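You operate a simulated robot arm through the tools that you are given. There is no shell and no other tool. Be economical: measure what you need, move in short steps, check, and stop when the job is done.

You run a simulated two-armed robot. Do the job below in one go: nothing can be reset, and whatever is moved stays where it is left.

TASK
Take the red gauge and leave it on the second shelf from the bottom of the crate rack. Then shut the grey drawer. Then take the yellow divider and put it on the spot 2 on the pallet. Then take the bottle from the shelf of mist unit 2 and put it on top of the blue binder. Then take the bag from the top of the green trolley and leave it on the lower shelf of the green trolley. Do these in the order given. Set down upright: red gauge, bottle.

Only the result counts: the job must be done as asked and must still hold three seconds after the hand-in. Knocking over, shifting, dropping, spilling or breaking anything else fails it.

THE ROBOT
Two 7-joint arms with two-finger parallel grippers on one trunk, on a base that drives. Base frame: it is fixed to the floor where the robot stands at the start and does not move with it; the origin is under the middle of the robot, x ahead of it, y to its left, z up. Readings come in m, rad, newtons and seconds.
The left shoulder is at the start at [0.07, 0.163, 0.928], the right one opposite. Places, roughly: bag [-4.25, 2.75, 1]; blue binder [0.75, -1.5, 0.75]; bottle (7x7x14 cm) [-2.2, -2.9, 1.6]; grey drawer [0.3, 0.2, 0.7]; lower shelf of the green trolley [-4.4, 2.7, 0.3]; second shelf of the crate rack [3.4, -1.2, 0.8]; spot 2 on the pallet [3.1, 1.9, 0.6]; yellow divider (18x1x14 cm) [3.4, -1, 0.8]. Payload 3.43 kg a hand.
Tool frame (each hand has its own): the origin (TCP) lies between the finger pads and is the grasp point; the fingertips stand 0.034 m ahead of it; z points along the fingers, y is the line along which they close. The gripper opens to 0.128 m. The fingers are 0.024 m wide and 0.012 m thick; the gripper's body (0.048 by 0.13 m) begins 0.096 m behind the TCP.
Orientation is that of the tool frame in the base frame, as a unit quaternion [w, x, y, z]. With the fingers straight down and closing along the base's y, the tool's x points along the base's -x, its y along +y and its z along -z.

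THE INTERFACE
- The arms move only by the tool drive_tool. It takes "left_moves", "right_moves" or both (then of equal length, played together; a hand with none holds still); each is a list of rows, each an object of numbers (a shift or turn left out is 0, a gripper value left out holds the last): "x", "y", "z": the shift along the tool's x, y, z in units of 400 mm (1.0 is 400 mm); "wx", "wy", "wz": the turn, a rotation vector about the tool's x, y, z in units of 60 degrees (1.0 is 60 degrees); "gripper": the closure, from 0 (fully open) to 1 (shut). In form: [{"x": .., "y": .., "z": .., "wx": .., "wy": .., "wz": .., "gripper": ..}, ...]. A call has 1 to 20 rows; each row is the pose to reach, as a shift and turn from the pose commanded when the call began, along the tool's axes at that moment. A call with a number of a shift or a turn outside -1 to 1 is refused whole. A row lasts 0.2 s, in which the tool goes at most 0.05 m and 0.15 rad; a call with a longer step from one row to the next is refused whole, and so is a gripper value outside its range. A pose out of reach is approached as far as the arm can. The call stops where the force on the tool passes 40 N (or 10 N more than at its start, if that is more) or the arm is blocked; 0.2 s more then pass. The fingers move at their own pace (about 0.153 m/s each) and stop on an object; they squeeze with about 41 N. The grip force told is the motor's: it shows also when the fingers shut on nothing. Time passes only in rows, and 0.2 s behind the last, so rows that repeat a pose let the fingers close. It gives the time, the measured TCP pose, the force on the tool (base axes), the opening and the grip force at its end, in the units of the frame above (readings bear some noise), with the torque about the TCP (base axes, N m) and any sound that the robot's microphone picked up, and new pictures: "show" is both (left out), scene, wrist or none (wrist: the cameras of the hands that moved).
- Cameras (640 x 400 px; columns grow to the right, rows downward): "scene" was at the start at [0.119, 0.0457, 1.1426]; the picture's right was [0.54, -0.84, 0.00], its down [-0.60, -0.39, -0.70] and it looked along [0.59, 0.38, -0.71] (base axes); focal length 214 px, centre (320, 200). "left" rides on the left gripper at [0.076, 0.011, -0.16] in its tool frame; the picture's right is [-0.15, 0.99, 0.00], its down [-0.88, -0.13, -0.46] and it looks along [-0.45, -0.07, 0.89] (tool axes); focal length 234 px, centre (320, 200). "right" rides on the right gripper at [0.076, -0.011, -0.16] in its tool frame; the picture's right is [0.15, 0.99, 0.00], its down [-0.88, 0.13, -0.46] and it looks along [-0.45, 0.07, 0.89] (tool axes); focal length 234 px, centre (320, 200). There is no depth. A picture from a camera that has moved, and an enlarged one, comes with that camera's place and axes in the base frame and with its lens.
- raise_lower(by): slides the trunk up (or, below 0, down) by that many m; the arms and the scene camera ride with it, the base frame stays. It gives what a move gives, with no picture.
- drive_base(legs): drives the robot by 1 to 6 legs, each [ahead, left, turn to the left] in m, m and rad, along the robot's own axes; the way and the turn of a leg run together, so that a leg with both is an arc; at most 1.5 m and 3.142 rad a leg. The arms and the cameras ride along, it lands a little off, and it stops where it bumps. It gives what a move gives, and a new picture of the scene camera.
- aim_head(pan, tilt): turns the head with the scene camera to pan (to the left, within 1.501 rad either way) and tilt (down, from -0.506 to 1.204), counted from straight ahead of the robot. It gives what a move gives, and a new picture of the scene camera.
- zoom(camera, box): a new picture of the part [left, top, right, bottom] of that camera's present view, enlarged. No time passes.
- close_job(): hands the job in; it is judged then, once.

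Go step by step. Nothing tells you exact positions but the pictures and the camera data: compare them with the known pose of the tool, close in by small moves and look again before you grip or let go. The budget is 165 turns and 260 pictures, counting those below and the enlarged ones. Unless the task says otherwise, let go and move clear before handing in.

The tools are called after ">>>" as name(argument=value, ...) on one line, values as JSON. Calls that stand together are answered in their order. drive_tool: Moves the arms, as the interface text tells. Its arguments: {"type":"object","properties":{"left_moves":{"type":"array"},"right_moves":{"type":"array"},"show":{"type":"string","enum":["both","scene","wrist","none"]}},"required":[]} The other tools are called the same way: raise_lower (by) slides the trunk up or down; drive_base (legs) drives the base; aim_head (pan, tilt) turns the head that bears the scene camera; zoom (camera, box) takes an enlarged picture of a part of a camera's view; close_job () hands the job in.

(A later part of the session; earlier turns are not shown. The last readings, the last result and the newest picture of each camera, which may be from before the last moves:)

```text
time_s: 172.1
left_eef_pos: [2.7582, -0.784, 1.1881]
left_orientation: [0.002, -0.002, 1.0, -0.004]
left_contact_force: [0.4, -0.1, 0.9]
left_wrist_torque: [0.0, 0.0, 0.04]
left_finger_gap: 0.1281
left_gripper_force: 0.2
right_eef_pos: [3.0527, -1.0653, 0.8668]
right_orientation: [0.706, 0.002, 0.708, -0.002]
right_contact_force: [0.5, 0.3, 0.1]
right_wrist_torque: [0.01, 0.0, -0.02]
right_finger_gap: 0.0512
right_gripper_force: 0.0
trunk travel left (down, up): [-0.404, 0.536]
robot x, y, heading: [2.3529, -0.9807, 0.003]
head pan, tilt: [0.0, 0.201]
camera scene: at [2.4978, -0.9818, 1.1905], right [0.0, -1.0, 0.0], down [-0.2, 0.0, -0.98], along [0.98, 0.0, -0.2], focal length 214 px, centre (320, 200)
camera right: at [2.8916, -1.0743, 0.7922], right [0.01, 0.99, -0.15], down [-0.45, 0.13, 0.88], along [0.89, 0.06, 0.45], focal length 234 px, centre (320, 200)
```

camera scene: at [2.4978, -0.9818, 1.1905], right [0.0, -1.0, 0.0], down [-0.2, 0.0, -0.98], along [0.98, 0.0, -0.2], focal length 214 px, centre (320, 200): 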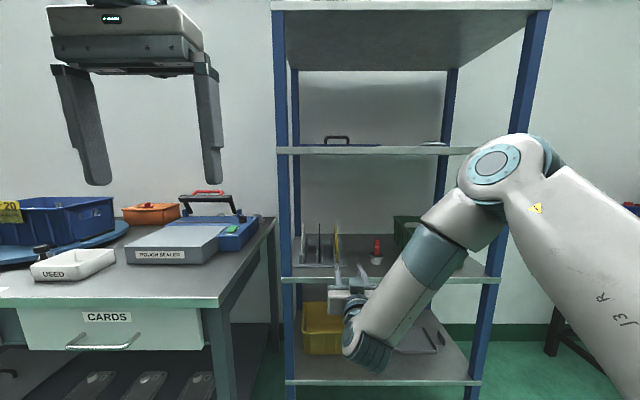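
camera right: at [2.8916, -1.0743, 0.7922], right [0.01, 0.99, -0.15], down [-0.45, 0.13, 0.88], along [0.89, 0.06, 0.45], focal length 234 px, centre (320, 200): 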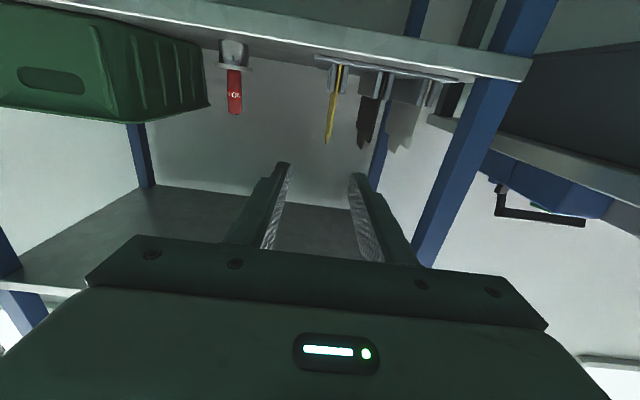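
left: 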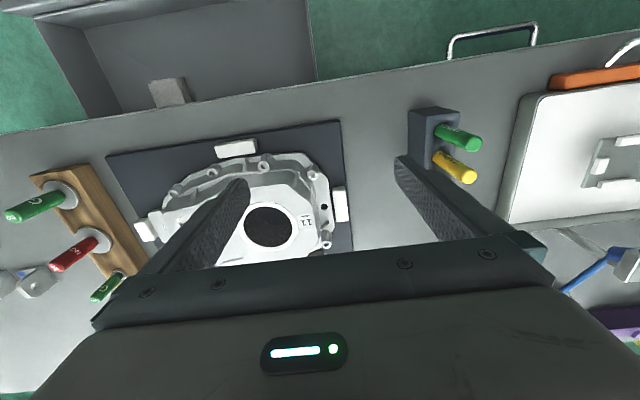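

The plate is at y≈-1.048, so I'll shift the hand 17 mm left and advance in two steps.

>>> drive_tool(right_moves=[{"y": 0.043, "gripper": 0.6}], show="none")

>>> drive_base(legs=[[0.16, 0, -0.003]])

>>> zoom(camera="right", box=[0, 0, 640, 400])

```text
time_s: 172.5
left_eef_pos: [2.7584, -0.7828, 1.1883]
left_orientation: [0.003, -0.001, 1.0, -0.005]
left_contact_force: [-0.3, 1.0, -0.5]
left_wrist_torque: [-0.02, 0.01, 0.02]
left_finger_gap: 0.1281
left_gripper_force: 0.0
right_eef_pos: [3.053, -1.0471, 0.8667]
right_orientation: [0.705, 0.003, 0.709, -0.002]
right_contact_force: [0.0, -0.1, 0.0]
right_wrist_torque: [0.0, 0.0, 0.0]
right_finger_gap: 0.0512
right_gripper_force: 0.1
trunk travel left (down, up): [-0.404, 0.536]
robot x, y, heading: [2.3542, -0.9859, -0.0]
head pan, tilt: [0.0, 0.201]
```

```text
time_s: 173.9
left_eef_pos: [2.9199, -0.7848, 1.1866]
left_orientation: [0.002, -0.002, 1.0, -0.004]
left_contact_force: [1.1, -0.3, -0.3]
left_wrist_torque: [0.01, 0.01, -0.02]
left_finger_gap: 0.128
left_gripper_force: 0.0
right_eef_pos: [3.2139, -1.0491, 0.8679]
right_orientation: [0.706, 0.004, 0.709, -0.003]
right_contact_force: [0.3, 0.2, 0.3]
right_wrist_torque: [0.0, 0.01, -0.01]
right_finger_gap: 0.0513
right_gripper_force: 0.1
trunk travel left (down, up): [-0.404, 0.536]
robot x, y, heading: [2.5172, -0.987, -0.002]
head pan, tilt: [0.0, 0.201]
camera scene: at [2.6599, -0.9821, 1.1904], right [0.0, -1.0, 0.0], down [-0.2, 0.0, -0.98], along [0.98, 0.0, -0.2], focal length 214 px, centre (320, 200)
```

scene: 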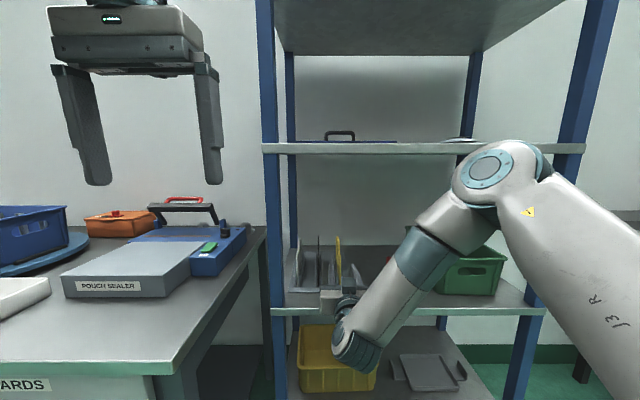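

```text
1.00 times, centred on (320, 200) of right
camera zoom: at [3.0534, -1.0581, 0.7913], right [0.01, 0.99, -0.15], down [-0.45, 0.13, 0.88], along [0.89, 0.06, 0.45], focal length 234 px, centre (320, 200)
```

zoom: 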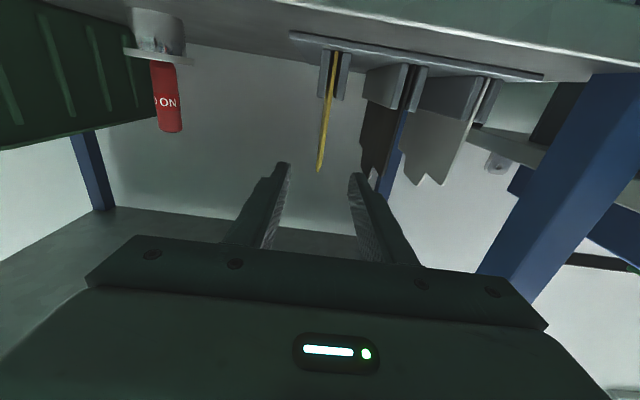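

>>> drive_base(legs=[[0.095, 0, 0.002]])

>>> zoom(camera="right", box=[0, 0, 640, 400])

>>> zoom(camera="scene", box=[250, 200, 450, 340])

```text
time_s: 175.1
left_eef_pos: [3.0151, -0.7851, 1.1881]
left_orientation: [0.002, -0.001, 1.0, -0.003]
left_contact_force: [0.2, 0.0, 0.7]
left_wrist_torque: [0.01, 0.05, 0.01]
left_finger_gap: 0.1283
left_gripper_force: 0.0
right_eef_pos: [3.3082, -1.0489, 0.8666]
right_orientation: [0.705, 0.003, 0.709, -0.002]
right_contact_force: [0.2, -0.8, 0.8]
right_wrist_torque: [0.0, -0.01, -0.04]
right_finger_gap: 0.051
right_gripper_force: 0.1
trunk travel left (down, up): [-0.404, 0.536]
robot x, y, heading: [2.6121, -0.981, 0.002]
head pan, tilt: [0.0, 0.201]
camera scene: at [2.7552, -0.9821, 1.1904], right [0.0, -1.0, 0.0], down [-0.2, 0.0, -0.98], along [0.98, 0.0, -0.2], focal length 214 px, centre (320, 200)
```

scene: 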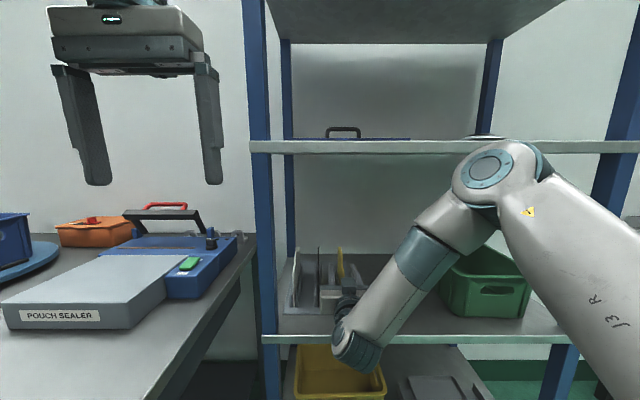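

```text
1.00 times, centred on (320, 200) of right
camera zoom: at [3.1486, -1.058, 0.7913], right [0.01, 0.99, -0.15], down [-0.45, 0.13, 0.88], along [0.89, 0.06, 0.45], focal length 234 px, centre (320, 200)
```

zoom: 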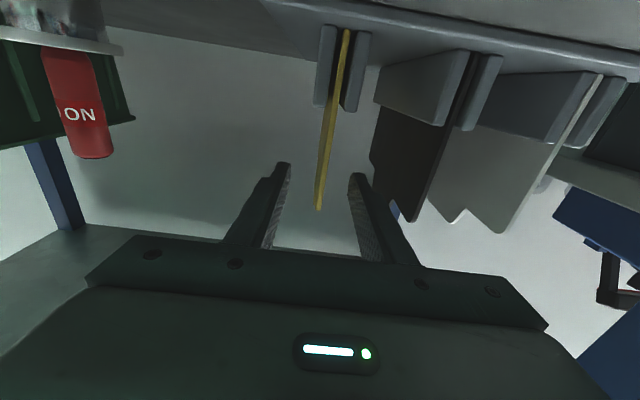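

```text
2.86 times, centred on (350, 270) of scene
camera zoom: at [2.7552, -0.9821, 1.1904], right [0.0, -1.0, 0.0], down [-0.2, 0.0, -0.98], along [0.98, 0.0, -0.2], focal length 613 px, centre (234, 0)
```

zoom: 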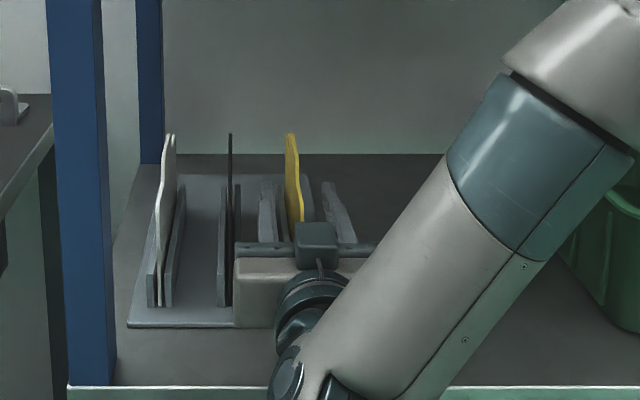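

The plate's front top corner is at about z 0.87, so I'll lower 18 mm and go in 10 mm more before closing.

>>> drive_tool(right_moves=[{"x": 0.045, "gripper": 0.6}, {"x": 0.045, "z": 0.025, "gripper": 0.6}], show="wrist")

```text
time_s: 175.7
left_eef_pos: [3.0142, -0.7846, 1.1882]
left_orientation: [0.003, -0.001, 1.0, -0.003]
left_contact_force: [0.1, -0.3, 0.3]
left_wrist_torque: [0.0, 0.01, 0.02]
left_finger_gap: 0.1281
left_gripper_force: 0.0
right_eef_pos: [3.3197, -1.049, 0.8488]
right_orientation: [0.706, 0.004, 0.708, -0.003]
right_contact_force: [0.3, 0.5, -0.5]
right_wrist_torque: [0.02, -0.01, 0.02]
right_finger_gap: 0.0511
right_gripper_force: 0.1
trunk travel left (down, up): [-0.404, 0.536]
robot x, y, heading: [2.608, -0.985, -0.001]
head pan, tilt: [0.0, 0.201]
camera right: at [3.1575, -1.0583, 0.7741], right [0.01, 0.99, -0.15], down [-0.45, 0.13, 0.88], along [0.89, 0.06, 0.45], focal length 234 px, centre (320, 200)
```

right: 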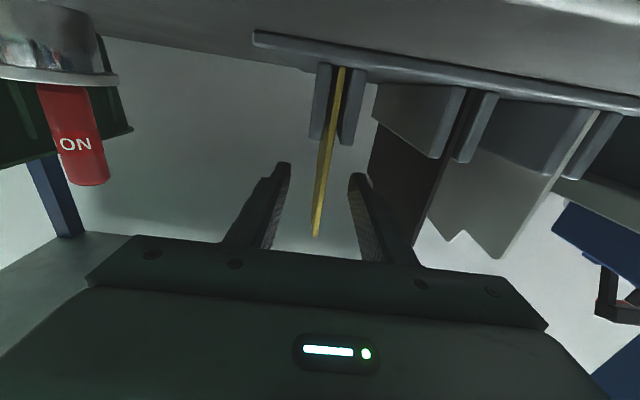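

>>> drive_tool(right_moves=[{"gripper": 0.8}, {"gripper": 1}, {"gripper": 1}, {"gripper": 1}], show="wrist")

```text
time_s: 176.7
left_eef_pos: [3.0149, -0.7857, 1.1884]
left_orientation: [0.003, -0.001, 1.0, -0.004]
left_contact_force: [0.3, -0.2, -0.5]
left_wrist_torque: [0.01, -0.01, 0.0]
left_finger_gap: 0.1278
left_gripper_force: 0.0
right_eef_pos: [3.3182, -1.0491, 0.85]
right_orientation: [0.705, 0.003, 0.709, -0.002]
right_contact_force: [0.6, -0.4, -0.7]
right_wrist_torque: [0.05, 0.02, 0.0]
right_finger_gap: 0.0032
right_gripper_force: 38.0
trunk travel left (down, up): [-0.404, 0.536]
robot x, y, heading: [2.6072, -0.9833, -0.004]
head pan, tilt: [0.0, 0.201]
camera right: at [3.1576, -1.0582, 0.7741], right [0.01, 0.99, -0.15], down [-0.45, 0.13, 0.88], along [0.89, 0.06, 0.45], focal length 234 px, centre (320, 200)
```

right: 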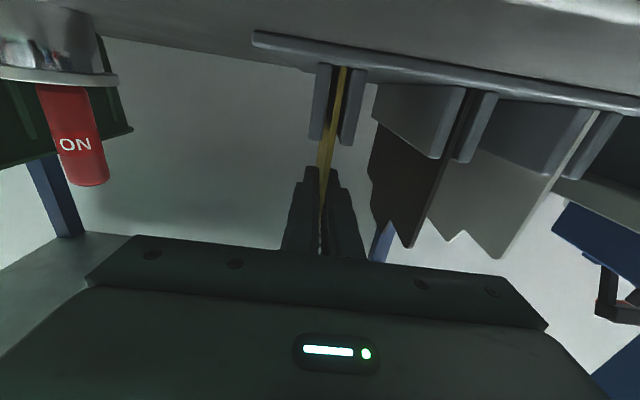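

Gripped; the plate is about 3 mm thick. I'll lift it out of the slot with the trunk.

>>> raise_lower(by=0.1)

>>> zoom(camera="right", box=[0, 0, 640, 400])

>>> zoom(camera="scene", box=[230, 200, 470, 360])

```text
time_s: 178.0
left_eef_pos: [3.0143, -0.7852, 1.2879]
left_orientation: [0.003, -0.001, 1.0, -0.005]
left_contact_force: [0.3, 0.0, -0.5]
left_wrist_torque: [-0.01, 0.0, -0.01]
left_finger_gap: 0.1282
left_gripper_force: 0.1
right_eef_pos: [3.3183, -1.0489, 0.9493]
right_orientation: [0.706, 0.003, 0.709, -0.003]
right_contact_force: [0.3, -0.2, -0.9]
right_wrist_torque: [-0.01, 0.05, -0.02]
right_finger_gap: 0.0032
right_gripper_force: 38.3
trunk travel left (down, up): [-0.504, 0.436]
robot x, y, heading: [2.6118, -0.9846, 0.003]
head pan, tilt: [0.0, 0.201]
```

```text
1.00 times, centred on (320, 200) of right
camera zoom: at [3.1578, -1.0582, 0.8739], right [0.01, 0.99, -0.15], down [-0.45, 0.13, 0.88], along [0.89, 0.06, 0.45], focal length 234 px, centre (320, 200)
```

zoom: 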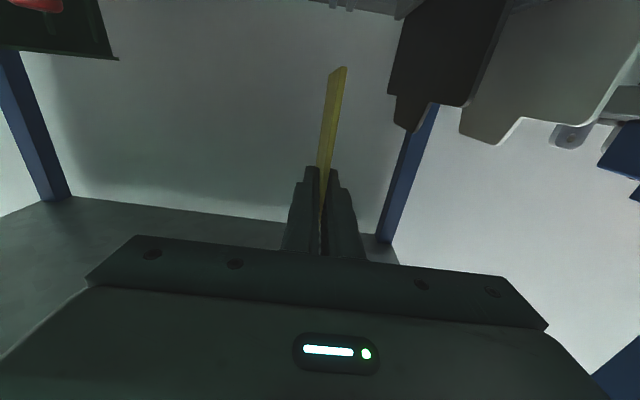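

```text
2.50 times, centred on (350, 280) of scene
camera zoom: at [2.7545, -0.9821, 1.2904], right [0.0, -1.0, 0.0], down [-0.2, 0.0, -0.98], along [0.98, 0.0, -0.2], focal length 536 px, centre (245, 0)
```

zoom: 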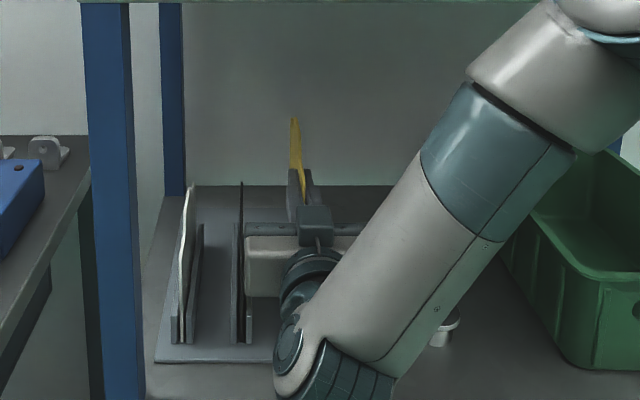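

The divider is free. I'll back out into the aisle and look toward the pallet.

>>> drive_base(legs=[[-0.6, 0, 0], [-0.25, 0, 0]])

>>> aim_head(pan=1.2, tilt=0.25)

```text
time_s: 182.8
left_eef_pos: [2.168, -0.7858, 1.2892]
left_orientation: [0.002, 0.0, 1.0, -0.003]
left_contact_force: [-0.5, -0.1, -0.5]
left_wrist_torque: [0.03, -0.05, 0.01]
left_finger_gap: 0.128
left_gripper_force: 0.0
right_eef_pos: [2.4709, -1.0523, 0.9499]
right_orientation: [0.705, 0.005, 0.709, -0.004]
right_contact_force: [-0.4, -0.5, -0.5]
right_wrist_torque: [-0.02, 0.04, -0.02]
right_finger_gap: 0.0034
right_gripper_force: 38.3
trunk travel left (down, up): [-0.504, 0.436]
robot x, y, heading: [1.7613, -0.9826, -0.007]
head pan, tilt: [0.0, 0.201]
camera scene: at [1.9064, -0.9823, 1.2905], right [0.0, -1.0, 0.0], down [-0.2, 0.0, -0.98], along [0.98, 0.0, -0.2], focal length 214 px, centre (320, 200)
```

scene: 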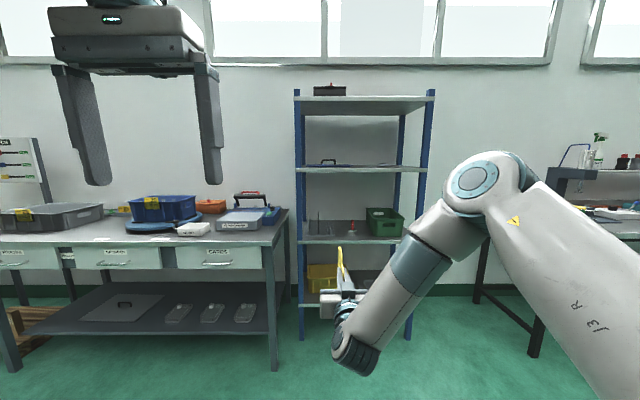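

```text
time_s: 184.2
left_eef_pos: [2.1676, -0.7863, 1.2886]
left_orientation: [0.003, 0.001, 1.0, -0.003]
left_contact_force: [0.2, 1.5, 1.0]
left_wrist_torque: [0.01, 0.01, 0.0]
left_finger_gap: 0.128
left_gripper_force: 0.0
right_eef_pos: [2.4709, -1.0535, 0.9508]
right_orientation: [0.706, 0.005, 0.708, -0.005]
right_contact_force: [0.8, 0.3, -0.3]
right_wrist_torque: [0.01, 0.03, 0.0]
right_finger_gap: 0.0034
right_gripper_force: 37.8
trunk travel left (down, up): [-0.504, 0.436]
robot x, y, heading: [1.7654, -0.9805, -0.004]
head pan, tilt: [1.201, 0.25]
camera scene: at [1.8479, -0.895, 1.2859], right [0.93, -0.37, 0.0], down [-0.09, -0.23, -0.97], along [0.35, 0.9, -0.25], focal length 214 px, centre (320, 200)
```

scene: 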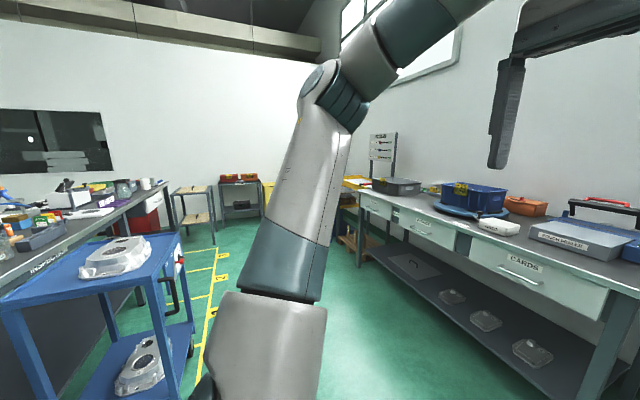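

A blue cart stands on the left of the aisle and tables on the right. I'll turn left to face +y, shift toward mid-aisle, and drive on to the pallet.

>>> drive_base(legs=[[0, 0, 1.575], [0, -0.4, 0]])

>>> aim_head(pan=-0.2, tilt=0.3)

```text
time_s: 190.6
left_eef_pos: [1.9624, -0.5764, 1.2891]
left_orientation: [-0.005, 0.711, -0.704, 0.001]
left_contact_force: [0.8, 0.4, 0.2]
left_wrist_torque: [0.02, 0.02, 0.02]
left_finger_gap: 0.128
left_gripper_force: 0.1
right_eef_pos: [2.224, -0.2715, 0.9491]
right_orientation: [0.498, -0.501, 0.502, 0.499]
right_contact_force: [-0.8, -1.0, -1.9]
right_wrist_torque: [-0.07, -0.04, -0.02]
right_finger_gap: 0.0035
right_gripper_force: 37.6
trunk travel left (down, up): [-0.504, 0.436]
robot x, y, heading: [2.1655, -0.9824, 1.58]
head pan, tilt: [1.201, 0.25]
camera scene: at [2.0773, -0.8955, 1.286], right [0.36, 0.93, 0.0], down [0.23, -0.09, -0.97], along [-0.91, 0.34, -0.25], focal length 214 px, centre (320, 200)
```

scene: 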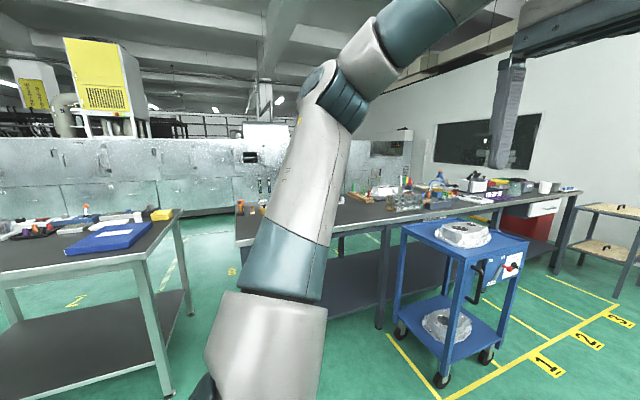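

```text
time_s: 192.1
left_eef_pos: [1.9626, -0.5763, 1.2884]
left_orientation: [-0.004, 0.711, -0.704, 0.0]
left_contact_force: [-0.3, -0.4, -0.7]
left_wrist_torque: [-0.03, 0.01, -0.01]
left_finger_gap: 0.1278
left_gripper_force: 0.1
right_eef_pos: [2.2244, -0.2705, 0.9494]
right_orientation: [0.5, -0.5, 0.501, 0.499]
right_contact_force: [-0.3, 0.0, -0.5]
right_wrist_torque: [0.01, -0.01, 0.03]
right_finger_gap: 0.0031
right_gripper_force: 37.9
trunk travel left (down, up): [-0.504, 0.436]
robot x, y, heading: [2.1586, -0.9802, 1.577]
head pan, tilt: [-0.201, 0.3]
camera scene: at [2.1822, -0.8371, 1.2812], right [0.98, -0.19, 0.0], down [-0.06, -0.29, -0.96], along [0.18, 0.94, -0.3], focal length 214 px, centre (320, 200)
```

scene: 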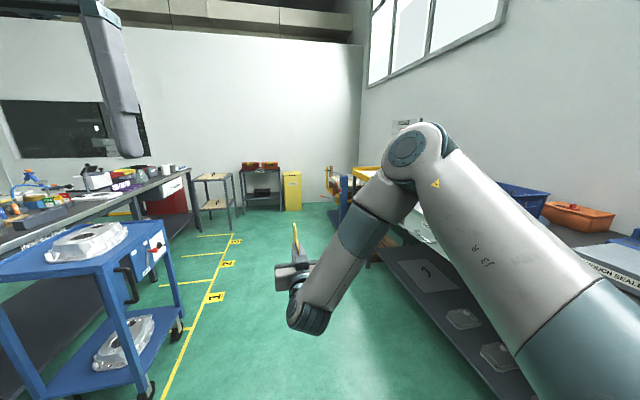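

>>> drive_base(legs=[[1.3, 0, -0.005]])

>>> aim_head(pan=-0.55, tilt=0.45)

```text
time_s: 198.6
left_eef_pos: [1.9482, 0.7179, 1.2879]
left_orientation: [-0.005, 0.712, -0.702, 0.0]
left_contact_force: [0.5, 0.4, -0.1]
left_wrist_torque: [0.01, 0.0, -0.01]
left_finger_gap: 0.128
left_gripper_force: 0.1
right_eef_pos: [2.2089, 1.0241, 0.9492]
right_orientation: [-0.498, 0.502, -0.502, -0.499]
right_contact_force: [0.3, 0.2, 0.2]
right_wrist_torque: [0.0, 0.0, 0.02]
right_finger_gap: 0.0033
right_gripper_force: 37.8
trunk travel left (down, up): [-0.504, 0.436]
robot x, y, heading: [2.1516, 0.312, 1.587]
head pan, tilt: [-0.201, 0.3]
camera scene: at [2.1697, 0.4588, 1.2812], right [0.98, -0.19, 0.0], down [-0.06, -0.29, -0.96], along [0.18, 0.94, -0.3], focal length 214 px, centre (320, 200)
```

scene: 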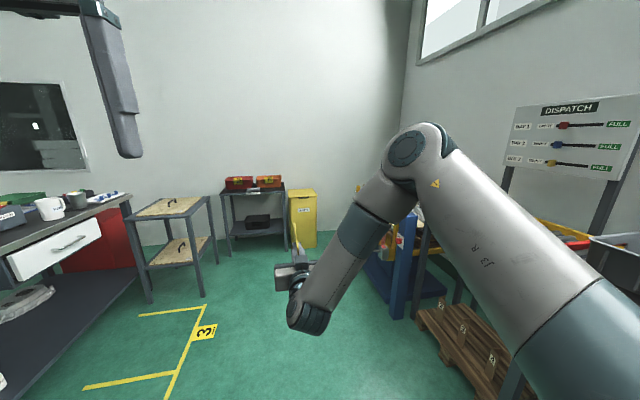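

```text
time_s: 199.4
left_eef_pos: [1.9484, 0.7168, 1.289]
left_orientation: [-0.005, 0.712, -0.702, 0.001]
left_contact_force: [-1.0, 0.3, -0.5]
left_wrist_torque: [0.05, -0.03, 0.0]
left_finger_gap: 0.1282
left_gripper_force: 0.1
right_eef_pos: [2.2086, 1.0244, 0.9498]
right_orientation: [-0.498, 0.502, -0.5, -0.5]
right_contact_force: [-0.2, 0.5, -1.1]
right_wrist_torque: [-0.03, -0.01, 0.0]
right_finger_gap: 0.0033
right_gripper_force: 37.8
trunk travel left (down, up): [-0.504, 0.436]
robot x, y, heading: [2.1514, 0.3119, 1.587]
head pan, tilt: [-0.55, 0.45]
camera scene: at [2.1992, 0.4458, 1.2673], right [0.86, -0.51, 0.0], down [-0.22, -0.37, -0.9], along [0.46, 0.77, -0.44], focal length 214 px, centre (320, 200)
```

scene: 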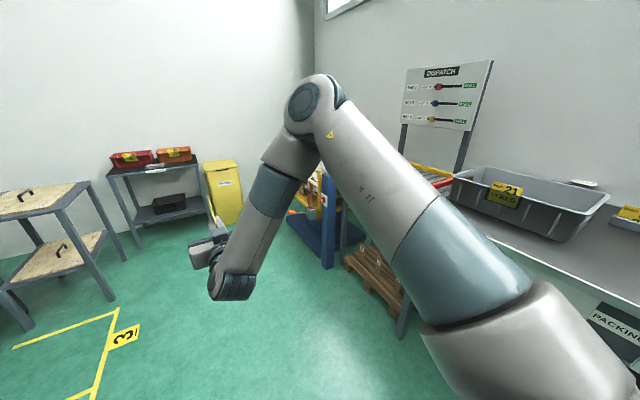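

There's a pallet on the floor and a blue lift truck with something higher, so I need to find which carries the numbered spots at z≈0.6. I'll move along the left side of the aisle and look.

>>> drive_base(legs=[[0, 0.3, -0.015], [0.9, 0, 0]])

>>> aim_head(pan=-1.0, tilt=0.4)

```text
time_s: 205.8
left_eef_pos: [1.6361, 1.6152, 1.289]
left_orientation: [-0.004, 0.713, -0.701, 0.001]
left_contact_force: [-0.5, 0.1, 0.9]
left_wrist_torque: [-0.02, -0.02, 0.0]
left_finger_gap: 0.128
left_gripper_force: 0.1
right_eef_pos: [1.8965, 1.9227, 0.9486]
right_orientation: [-0.497, 0.502, -0.5, -0.501]
right_contact_force: [0.5, 0.8, -0.6]
right_wrist_torque: [-0.01, 0.03, 0.02]
right_finger_gap: 0.0036
right_gripper_force: 38.1
trunk travel left (down, up): [-0.504, 0.436]
robot x, y, heading: [1.8393, 1.2109, 1.583]
head pan, tilt: [-0.55, 0.45]
camera scene: at [1.8881, 1.3443, 1.2673], right [0.86, -0.51, 0.0], down [-0.22, -0.37, -0.9], along [0.46, 0.77, -0.44], focal length 214 px, centre (320, 200)
```

scene: 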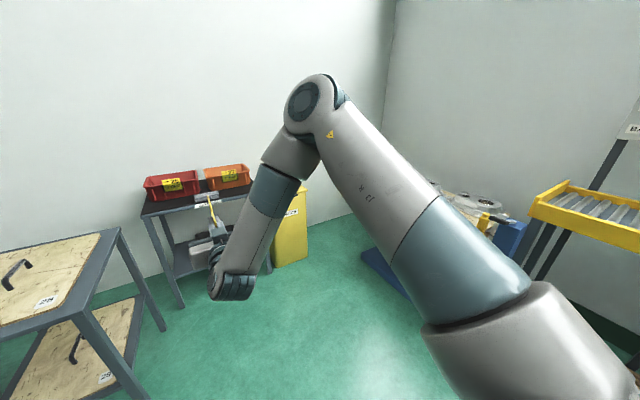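

```text
time_s: 206.7
left_eef_pos: [1.6366, 1.6139, 1.2881]
left_orientation: [-0.004, 0.713, -0.701, 0.001]
left_contact_force: [0.2, -0.6, -0.9]
left_wrist_torque: [-0.01, -0.03, -0.01]
left_finger_gap: 0.1284
left_gripper_force: 0.0
right_eef_pos: [1.8962, 1.9224, 0.9491]
right_orientation: [-0.498, 0.502, -0.5, -0.5]
right_contact_force: [0.1, 0.3, -0.8]
right_wrist_torque: [-0.07, -0.01, -0.01]
right_finger_gap: 0.0032
right_gripper_force: 37.8
trunk travel left (down, up): [-0.504, 0.436]
robot x, y, heading: [1.8367, 1.2136, 1.583]
head pan, tilt: [-1.0, 0.4]
camera scene: at [1.9183, 1.3162, 1.272], right [0.55, -0.83, 0.0], down [-0.32, -0.22, -0.92], along [0.77, 0.51, -0.39], focal length 214 px, centre (320, 200)
```

scene: 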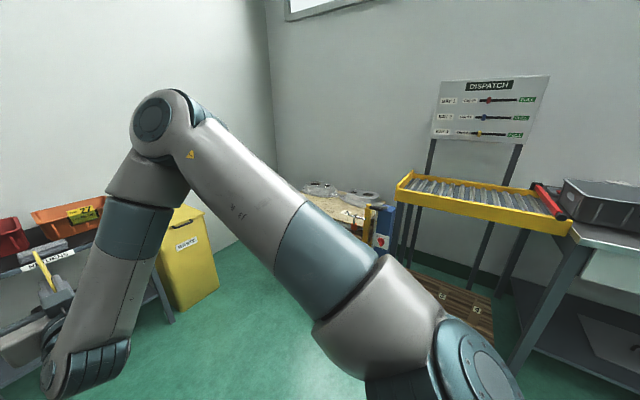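

>>> drive_base(legs=[[0, 0, -1.1]])

>>> aim_head(pan=0.15, tilt=0.45)

```text
time_s: 209.9
left_eef_pos: [2.1127, 1.5707, 1.2886]
left_orientation: [0.003, -0.232, 0.973, -0.002]
left_contact_force: [-0.2, -1.0, -0.6]
left_wrist_torque: [0.01, -0.01, -0.04]
left_finger_gap: 0.128
left_gripper_force: 0.1
right_eef_pos: [2.5028, 1.4728, 0.9496]
right_orientation: [0.687, -0.16, 0.691, 0.16]
right_contact_force: [-0.5, 0.0, -1.0]
right_wrist_torque: [-0.02, 0.05, -0.02]
right_finger_gap: 0.0032
right_gripper_force: 37.7
trunk travel left (down, up): [-0.504, 0.436]
robot x, y, heading: [1.839, 1.2111, 0.465]
head pan, tilt: [-1.0, 0.4]
camera scene: at [1.9667, 1.19, 1.2719], right [-0.51, -0.86, 0.0], down [-0.34, 0.2, -0.92], along [0.79, -0.47, -0.39], focal length 214 px, centre (320, 200)
```

scene: 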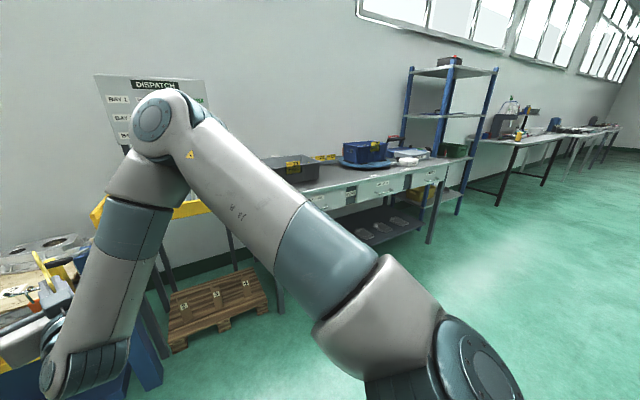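

```text
time_s: 211.3
left_eef_pos: [2.1134, 1.5726, 1.289]
left_orientation: [0.003, -0.233, 0.973, -0.002]
left_contact_force: [0.0, -0.2, 0.1]
left_wrist_torque: [-0.01, -0.01, -0.02]
left_finger_gap: 0.128
left_gripper_force: 0.1
right_eef_pos: [2.5032, 1.4734, 0.9499]
right_orientation: [0.687, -0.159, 0.69, 0.159]
right_contact_force: [-0.8, 0.7, -1.2]
right_wrist_torque: [-0.01, 0.05, 0.0]
right_finger_gap: 0.0035
right_gripper_force: 37.9
trunk travel left (down, up): [-0.504, 0.436]
robot x, y, heading: [1.8433, 1.2117, 0.464]
head pan, tilt: [0.15, 0.45]
camera scene: at [1.9619, 1.2904, 1.2673], right [0.58, -0.82, 0.0], down [-0.36, -0.25, -0.9], along [0.73, 0.52, -0.44], focal length 214 px, centre (320, 200)
```

scene: 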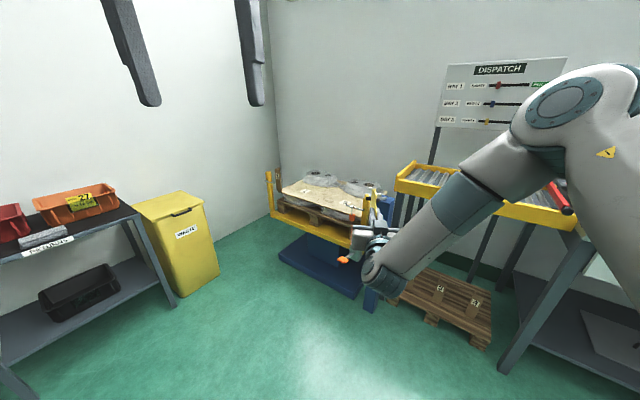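

>>> zoom(camera="scene", box=[250, 150, 410, 270])

>>> zoom(camera="scene", box=[380, 250, 520, 360])

```text
3.33 times, centred on (330, 210) of scene
camera zoom: at [1.9619, 1.2904, 1.2673], right [0.58, -0.82, 0.0], down [-0.36, -0.25, -0.9], along [0.73, 0.52, -0.44], focal length 715 px, centre (287, 167)
```

zoom: 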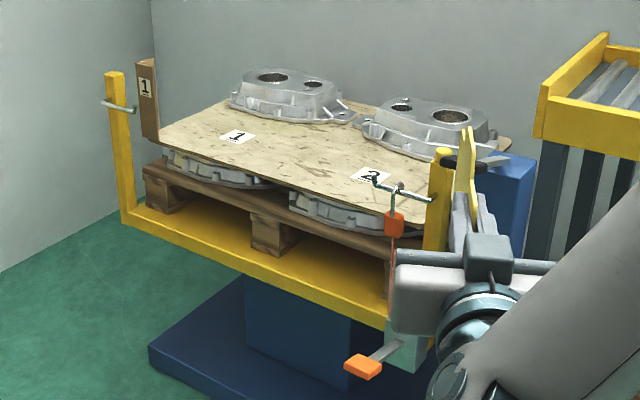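

```text
3.64 times, centred on (450, 305) of scene
camera zoom: at [1.9619, 1.2904, 1.2673], right [0.58, -0.82, 0.0], down [-0.36, -0.25, -0.9], along [0.73, 0.52, -0.44], focal length 780 px, centre (-153, -182)
```

zoom: 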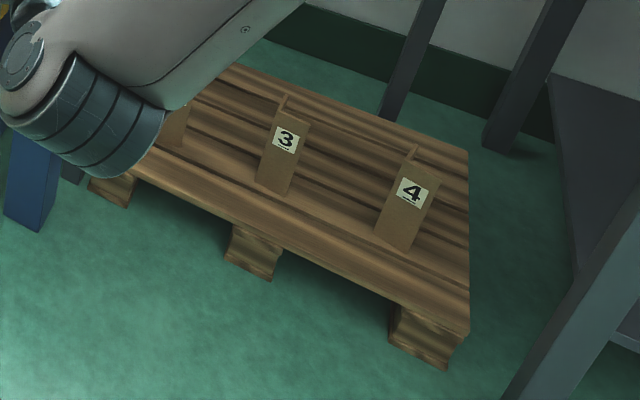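

Spot 2 is labelled on the board of the lift's pallet, at about (3.10, 1.90, 0.62), matching the given place. I'll square up to it and look closely at the lever near its right end.

>>> drive_base(legs=[[0, 0, -0.464], [0.2, 0, 0], [0, 0.7, 0]])

>>> aim_head(pan=0.0, tilt=0.5)

>>> zoom(camera="scene", box=[180, 150, 460, 330])

```text
time_s: 217.6
left_eef_pos: [2.4405, 2.0972, 1.2884]
left_orientation: [0.003, -0.002, 1.0, -0.003]
left_contact_force: [0.4, 0.0, 0.0]
left_wrist_torque: [0.01, 0.0, 0.0]
left_finger_gap: 0.1279
left_gripper_force: 0.0
right_eef_pos: [2.7453, 1.8338, 0.9487]
right_orientation: [0.706, 0.002, 0.708, -0.002]
right_contact_force: [0.7, -0.3, -0.3]
right_wrist_torque: [0.03, 0.02, 0.0]
right_finger_gap: 0.0034
right_gripper_force: 37.7
trunk travel left (down, up): [-0.504, 0.436]
robot x, y, heading: [2.0357, 1.8969, 0.007]
head pan, tilt: [0.15, 0.45]
camera scene: at [2.179, 1.9129, 1.2673], right [0.15, -0.99, 0.0], down [-0.43, -0.07, -0.9], along [0.89, 0.14, -0.44], focal length 214 px, centre (320, 200)
```

scene: 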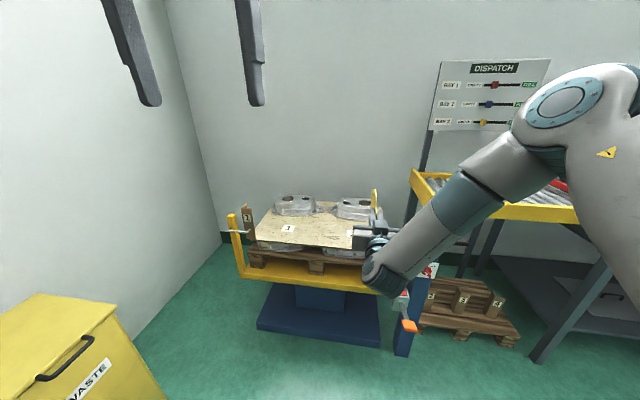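

```text
time_s: 218.3
left_eef_pos: [2.4416, 2.0958, 1.289]
left_orientation: [0.002, -0.002, 1.0, -0.003]
left_contact_force: [-0.6, -0.4, -0.2]
left_wrist_torque: [0.05, 0.01, -0.01]
left_finger_gap: 0.1281
left_gripper_force: 0.1
right_eef_pos: [2.7452, 1.8328, 0.949]
right_orientation: [0.706, 0.004, 0.708, -0.003]
right_contact_force: [-1.0, -0.5, -0.2]
right_wrist_torque: [0.0, 0.04, 0.0]
right_finger_gap: 0.0035
right_gripper_force: 38.4
trunk travel left (down, up): [-0.504, 0.436]
robot x, y, heading: [2.0348, 1.8966, 0.002]
head pan, tilt: [0.0, 0.499]
camera scene: at [2.1791, 1.8988, 1.2628], right [0.0, -1.0, 0.0], down [-0.48, 0.0, -0.88], along [0.88, 0.0, -0.48], focal length 214 px, centre (320, 200)
```

scene: 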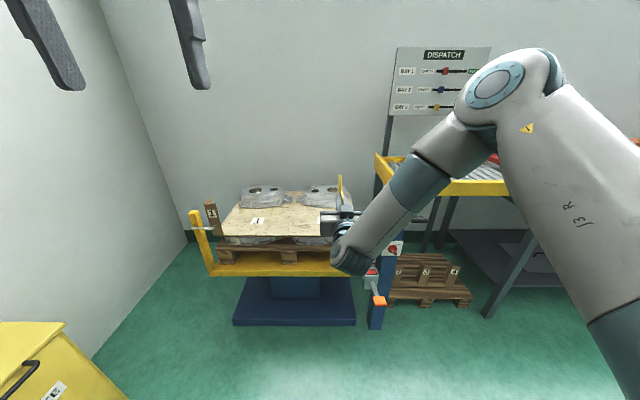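

```text
2.22 times, centred on (320, 240) of scene
camera zoom: at [2.1791, 1.8988, 1.2628], right [0.0, -1.0, 0.0], down [-0.48, 0.0, -0.88], along [0.88, 0.0, -0.48], focal length 477 px, centre (320, 111)
```

zoom: 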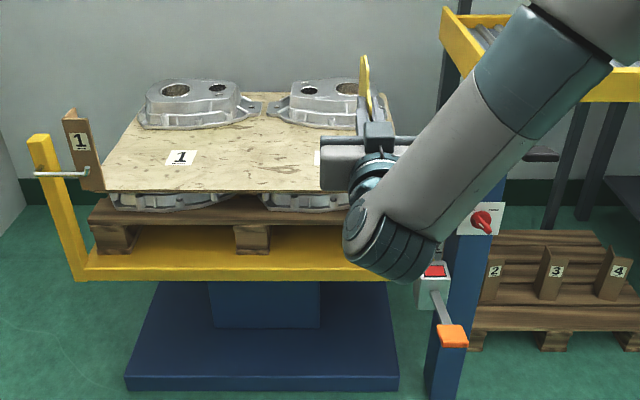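

Spot 2 lies at about (3.12, 1.89, 0.62), with the board's front edge at x≈3.0. I'll roll the hand 90° so the divider lies flat, then pitch it slightly nose-down so the far edge lands first.

>>> drive_tool(right_moves=[{"wz": 0.13}, {"wz": 0.26}, {"wz": 0.39}, {"wz": 0.52}, {"wz": 0.65}, {"wz": 0.78}, {"wz": 0.91}, {"wz": 1.0}], show="none")

>>> drive_tool(right_moves=[{"wz": 0.13}, {"wz": 0.26}, {"wz": 0.39}, {"wz": 0.5}])

```text
time_s: 220.1
left_eef_pos: [2.4405, 2.0957, 1.2884]
left_orientation: [0.003, -0.001, 1.0, -0.004]
left_contact_force: [0.4, 0.8, 0.7]
left_wrist_torque: [0.03, -0.02, 0.01]
left_finger_gap: 0.1281
left_gripper_force: 0.1
right_eef_pos: [2.7451, 1.834, 0.9488]
right_orientation: [0.611, 0.357, 0.612, 0.352]
right_contact_force: [0.1, 0.3, -0.9]
right_wrist_torque: [0.0, 0.04, -0.02]
right_finger_gap: 0.0029
right_gripper_force: 38.1
trunk travel left (down, up): [-0.504, 0.436]
robot x, y, heading: [2.0396, 1.9003, 0.001]
head pan, tilt: [0.0, 0.499]
```

```text
time_s: 221.1
left_eef_pos: [2.4403, 2.0949, 1.2876]
left_orientation: [0.003, -0.002, 1.0, -0.004]
left_contact_force: [-0.2, -0.3, 0.3]
left_wrist_torque: [-0.01, -0.01, -0.03]
left_finger_gap: 0.128
left_gripper_force: 0.0
right_eef_pos: [2.7452, 1.8341, 0.95]
right_orientation: [0.5, 0.503, 0.499, 0.498]
right_contact_force: [1.1, 0.1, -0.6]
right_wrist_torque: [-0.01, 0.05, 0.0]
right_finger_gap: 0.0033
right_gripper_force: 38.2
trunk travel left (down, up): [-0.504, 0.436]
robot x, y, heading: [2.0381, 1.8955, 0.003]
head pan, tilt: [0.0, 0.499]
camera scene: at [2.1791, 1.8988, 1.2628], right [0.0, -1.0, 0.0], down [-0.48, 0.0, -0.88], along [0.88, 0.0, -0.48], focal length 214 px, centre (320, 200)
camera right: at [2.5853, 1.911, 0.9388], right [0.0, 0.14, 0.99], down [-0.46, -0.88, 0.13], along [0.89, -0.46, 0.06], focal length 234 px, centre (320, 200)
```

scene: 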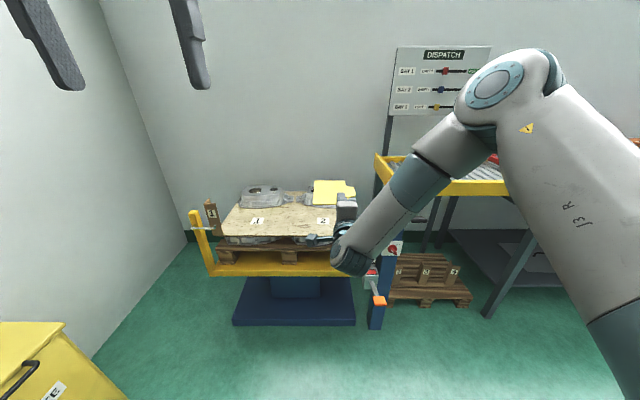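
right: 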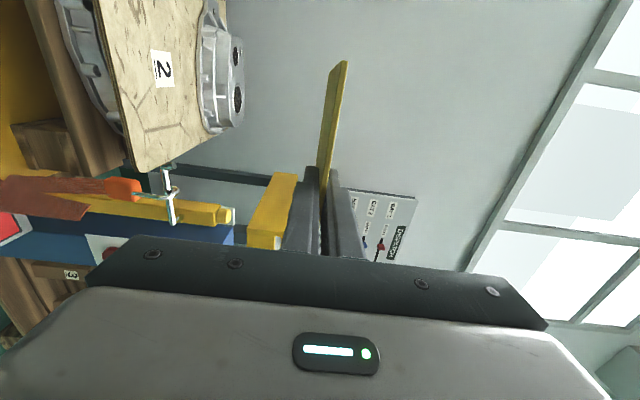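

>>> zoom(camera="scene", box=[220, 160, 420, 310])

```text
2.67 times, centred on (320, 235) of scene
camera zoom: at [2.1791, 1.8988, 1.2628], right [0.0, -1.0, 0.0], down [-0.48, 0.0, -0.88], along [0.88, 0.0, -0.48], focal length 572 px, centre (320, 107)
```

zoom: 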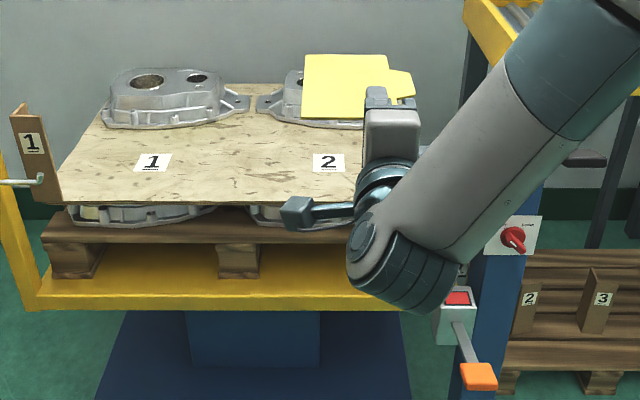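

The plate lies flat in the hand, label "2" is clearly at (3.125, 1.888), and the bin to the left is well clear at y≈2.7. I'll pitch the hand 15° nose-down and drive in above the board.

>>> drive_tool(right_moves=[{"wx": 0.13}, {"wx": 0.25}], show="none")

>>> drive_base(legs=[[0, 0.05, -0.002], [0.32, 0, 0]])

>>> raise_lower(by=-0.2)

>>> aim_head(pan=0.0, tilt=0.5)

>>> zoom(camera="right", box=[0, 0, 640, 400])

```text
time_s: 221.7
left_eef_pos: [2.4416, 2.0964, 1.2884]
left_orientation: [0.002, -0.002, 1.0, -0.003]
left_contact_force: [-0.5, -0.2, 0.1]
left_wrist_torque: [0.03, -0.04, 0.01]
left_finger_gap: 0.1278
left_gripper_force: 0.0
right_eef_pos: [2.7462, 1.8336, 0.9491]
right_orientation: [0.43, 0.564, 0.56, 0.428]
right_contact_force: [0.2, 0.0, -0.1]
right_wrist_torque: [-0.02, 0.02, -0.01]
right_finger_gap: 0.0033
right_gripper_force: 38.1
trunk travel left (down, up): [-0.504, 0.436]
robot x, y, heading: [2.0377, 1.8998, 0.003]
head pan, tilt: [0.0, 0.499]
```

```text
time_s: 224.4
left_eef_pos: [2.7699, 2.147, 1.2884]
left_orientation: [0.002, -0.003, 1.0, -0.004]
left_contact_force: [-0.1, 0.9, 0.1]
left_wrist_torque: [-0.02, 0.01, -0.02]
left_finger_gap: 0.1281
left_gripper_force: 0.0
right_eef_pos: [3.0745, 1.8843, 0.9487]
right_orientation: [0.43, 0.563, 0.561, 0.428]
right_contact_force: [0.4, -0.1, -0.1]
right_wrist_torque: [-0.04, -0.01, -0.02]
right_finger_gap: 0.0032
right_gripper_force: 37.7
trunk travel left (down, up): [-0.504, 0.436]
robot x, y, heading: [2.3651, 1.951, -0.0]
head pan, tilt: [0.0, 0.499]
camera scene: at [2.5081, 1.9496, 1.2628], right [0.0, -1.0, 0.0], down [-0.48, 0.0, -0.88], along [0.88, 0.0, -0.48], focal length 214 px, centre (320, 200)
```

scene: 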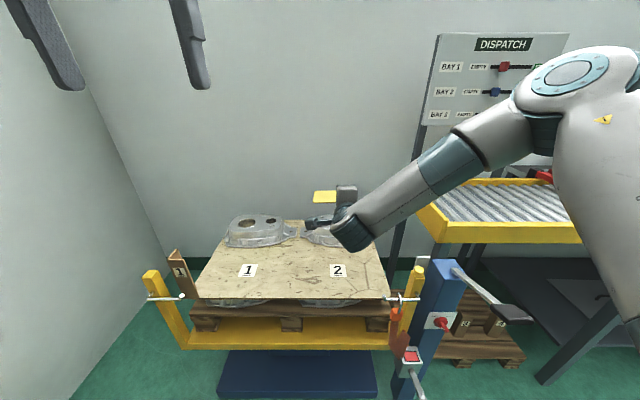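

```text
time_s: 226.6
left_eef_pos: [2.7683, 2.1477, 1.0877]
left_orientation: [0.003, -0.001, 1.0, -0.004]
left_contact_force: [0.0, 0.2, 0.0]
left_wrist_torque: [0.02, 0.02, -0.02]
left_finger_gap: 0.1279
left_gripper_force: 0.2
right_eef_pos: [3.073, 1.8841, 0.7503]
right_orientation: [0.431, 0.563, 0.56, 0.429]
right_contact_force: [-4.4, -0.3, 1.4]
right_wrist_torque: [0.11, -0.05, 0.29]
right_finger_gap: 0.0034
right_gripper_force: 38.3
trunk travel left (down, up): [-0.304, 0.636]
robot x, y, heading: [2.3656, 1.9448, -0.0]
head pan, tilt: [0.0, 0.499]
```

```text
time_s: 227.2
left_eef_pos: [2.7681, 2.1477, 1.0889]
left_orientation: [0.005, -0.003, 1.0, -0.004]
left_contact_force: [-1.2, 0.1, 0.2]
left_wrist_torque: [0.0, 0.0, -0.02]
left_finger_gap: 0.1281
left_gripper_force: 0.0
right_eef_pos: [3.0724, 1.8847, 0.7495]
right_orientation: [0.43, 0.563, 0.56, 0.429]
right_contact_force: [-6.4, -0.7, 1.5]
right_wrist_torque: [0.21, -0.02, 0.43]
right_finger_gap: 0.0033
right_gripper_force: 38.2
trunk travel left (down, up): [-0.304, 0.636]
robot x, y, heading: [2.3654, 1.9452, 0.005]
head pan, tilt: [0.0, 0.499]
camera scene: at [2.5069, 1.9495, 1.0629], right [0.0, -1.0, 0.0], down [-0.48, 0.0, -0.88], along [0.88, 0.0, -0.48], focal length 214 px, centre (320, 200)
```

scene: 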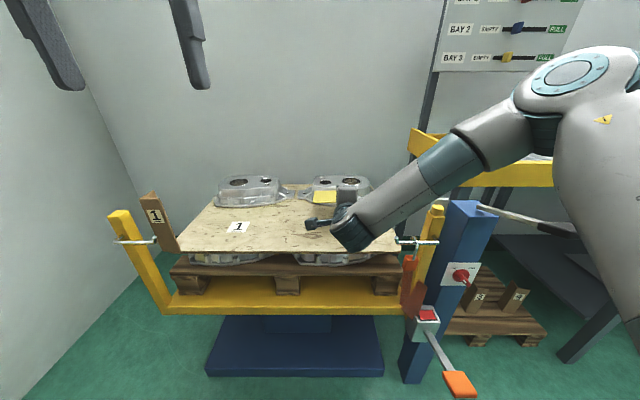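

```text
1.00 times, centred on (320, 200) of right
camera zoom: at [2.916, 1.9617, 0.781], right [0.26, 0.14, 0.95], down [-0.41, -0.88, 0.24], along [0.87, -0.46, -0.17], focal length 234 px, centre (320, 200)
```

zoom: 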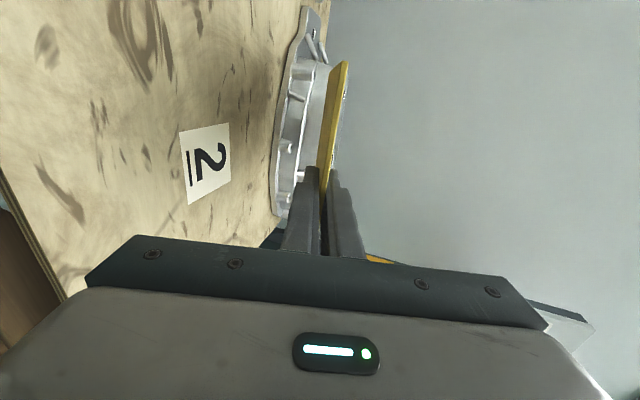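

The plate's far edge is touching the casting behind. Re-triangulating puts label 2 at (3.09, 1.885, 0.642) and the casting's front at x≈3.24, so I'll back off 5 cm.

>>> drive_base(legs=[[-0.05, 0, 0]])

>>> zoom(camera="scene", box=[180, 150, 420, 310])

>>> zoom(camera="right", box=[0, 0, 640, 400])

```text
time_s: 228.1
left_eef_pos: [2.7185, 2.1475, 1.0885]
left_orientation: [0.004, -0.003, 1.0, -0.003]
left_contact_force: [-1.1, -0.2, 0.2]
left_wrist_torque: [0.01, -0.08, 0.03]
left_finger_gap: 0.1282
left_gripper_force: 0.1
right_eef_pos: [3.023, 1.8834, 0.7514]
right_orientation: [0.43, 0.563, 0.56, 0.429]
right_contact_force: [-1.3, 0.1, -0.4]
right_wrist_torque: [-0.01, 0.1, -0.01]
right_finger_gap: 0.0032
right_gripper_force: 37.8
trunk travel left (down, up): [-0.304, 0.636]
robot x, y, heading: [2.3142, 1.9477, 0.007]
head pan, tilt: [0.0, 0.499]
camera scene: at [2.4564, 1.9494, 1.0631], right [0.0, -1.0, 0.0], down [-0.48, 0.0, -0.88], along [0.88, 0.0, -0.48], focal length 214 px, centre (320, 200)
```

scene: 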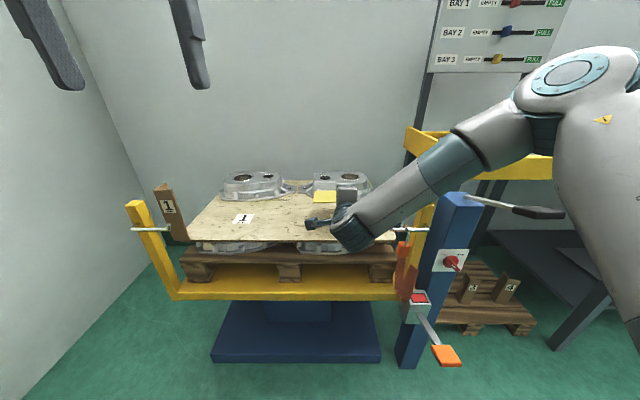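

```text
2.50 times, centred on (300, 230) of scene
camera zoom: at [2.4564, 1.9494, 1.0631], right [0.0, -1.0, 0.0], down [-0.48, 0.0, -0.88], along [0.88, 0.0, -0.48], focal length 536 px, centre (370, 125)
```

zoom: 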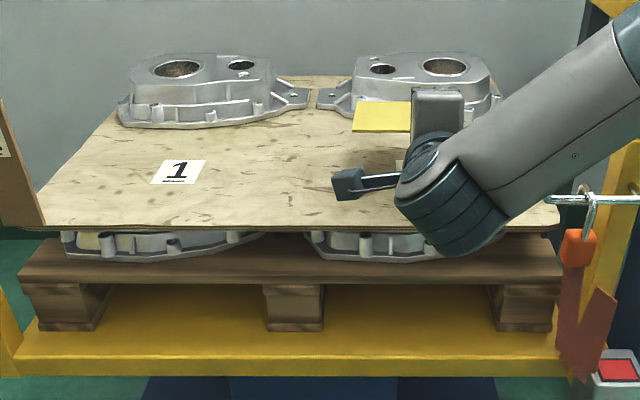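

```text
1.00 times, centred on (320, 200) of right
camera zoom: at [2.8658, 1.9616, 0.7816], right [0.26, 0.14, 0.96], down [-0.41, -0.88, 0.24], along [0.87, -0.46, -0.17], focal length 234 px, centre (320, 200)
```

zoom: 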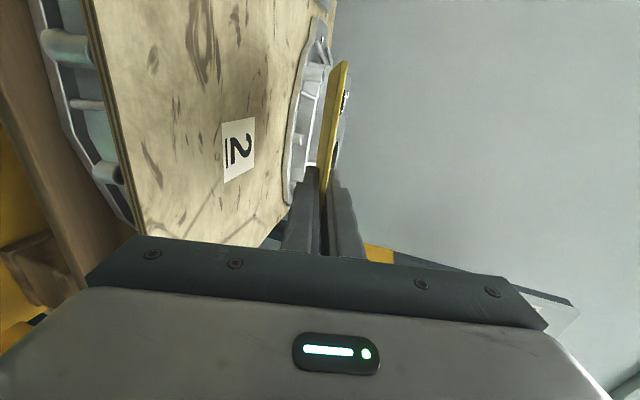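

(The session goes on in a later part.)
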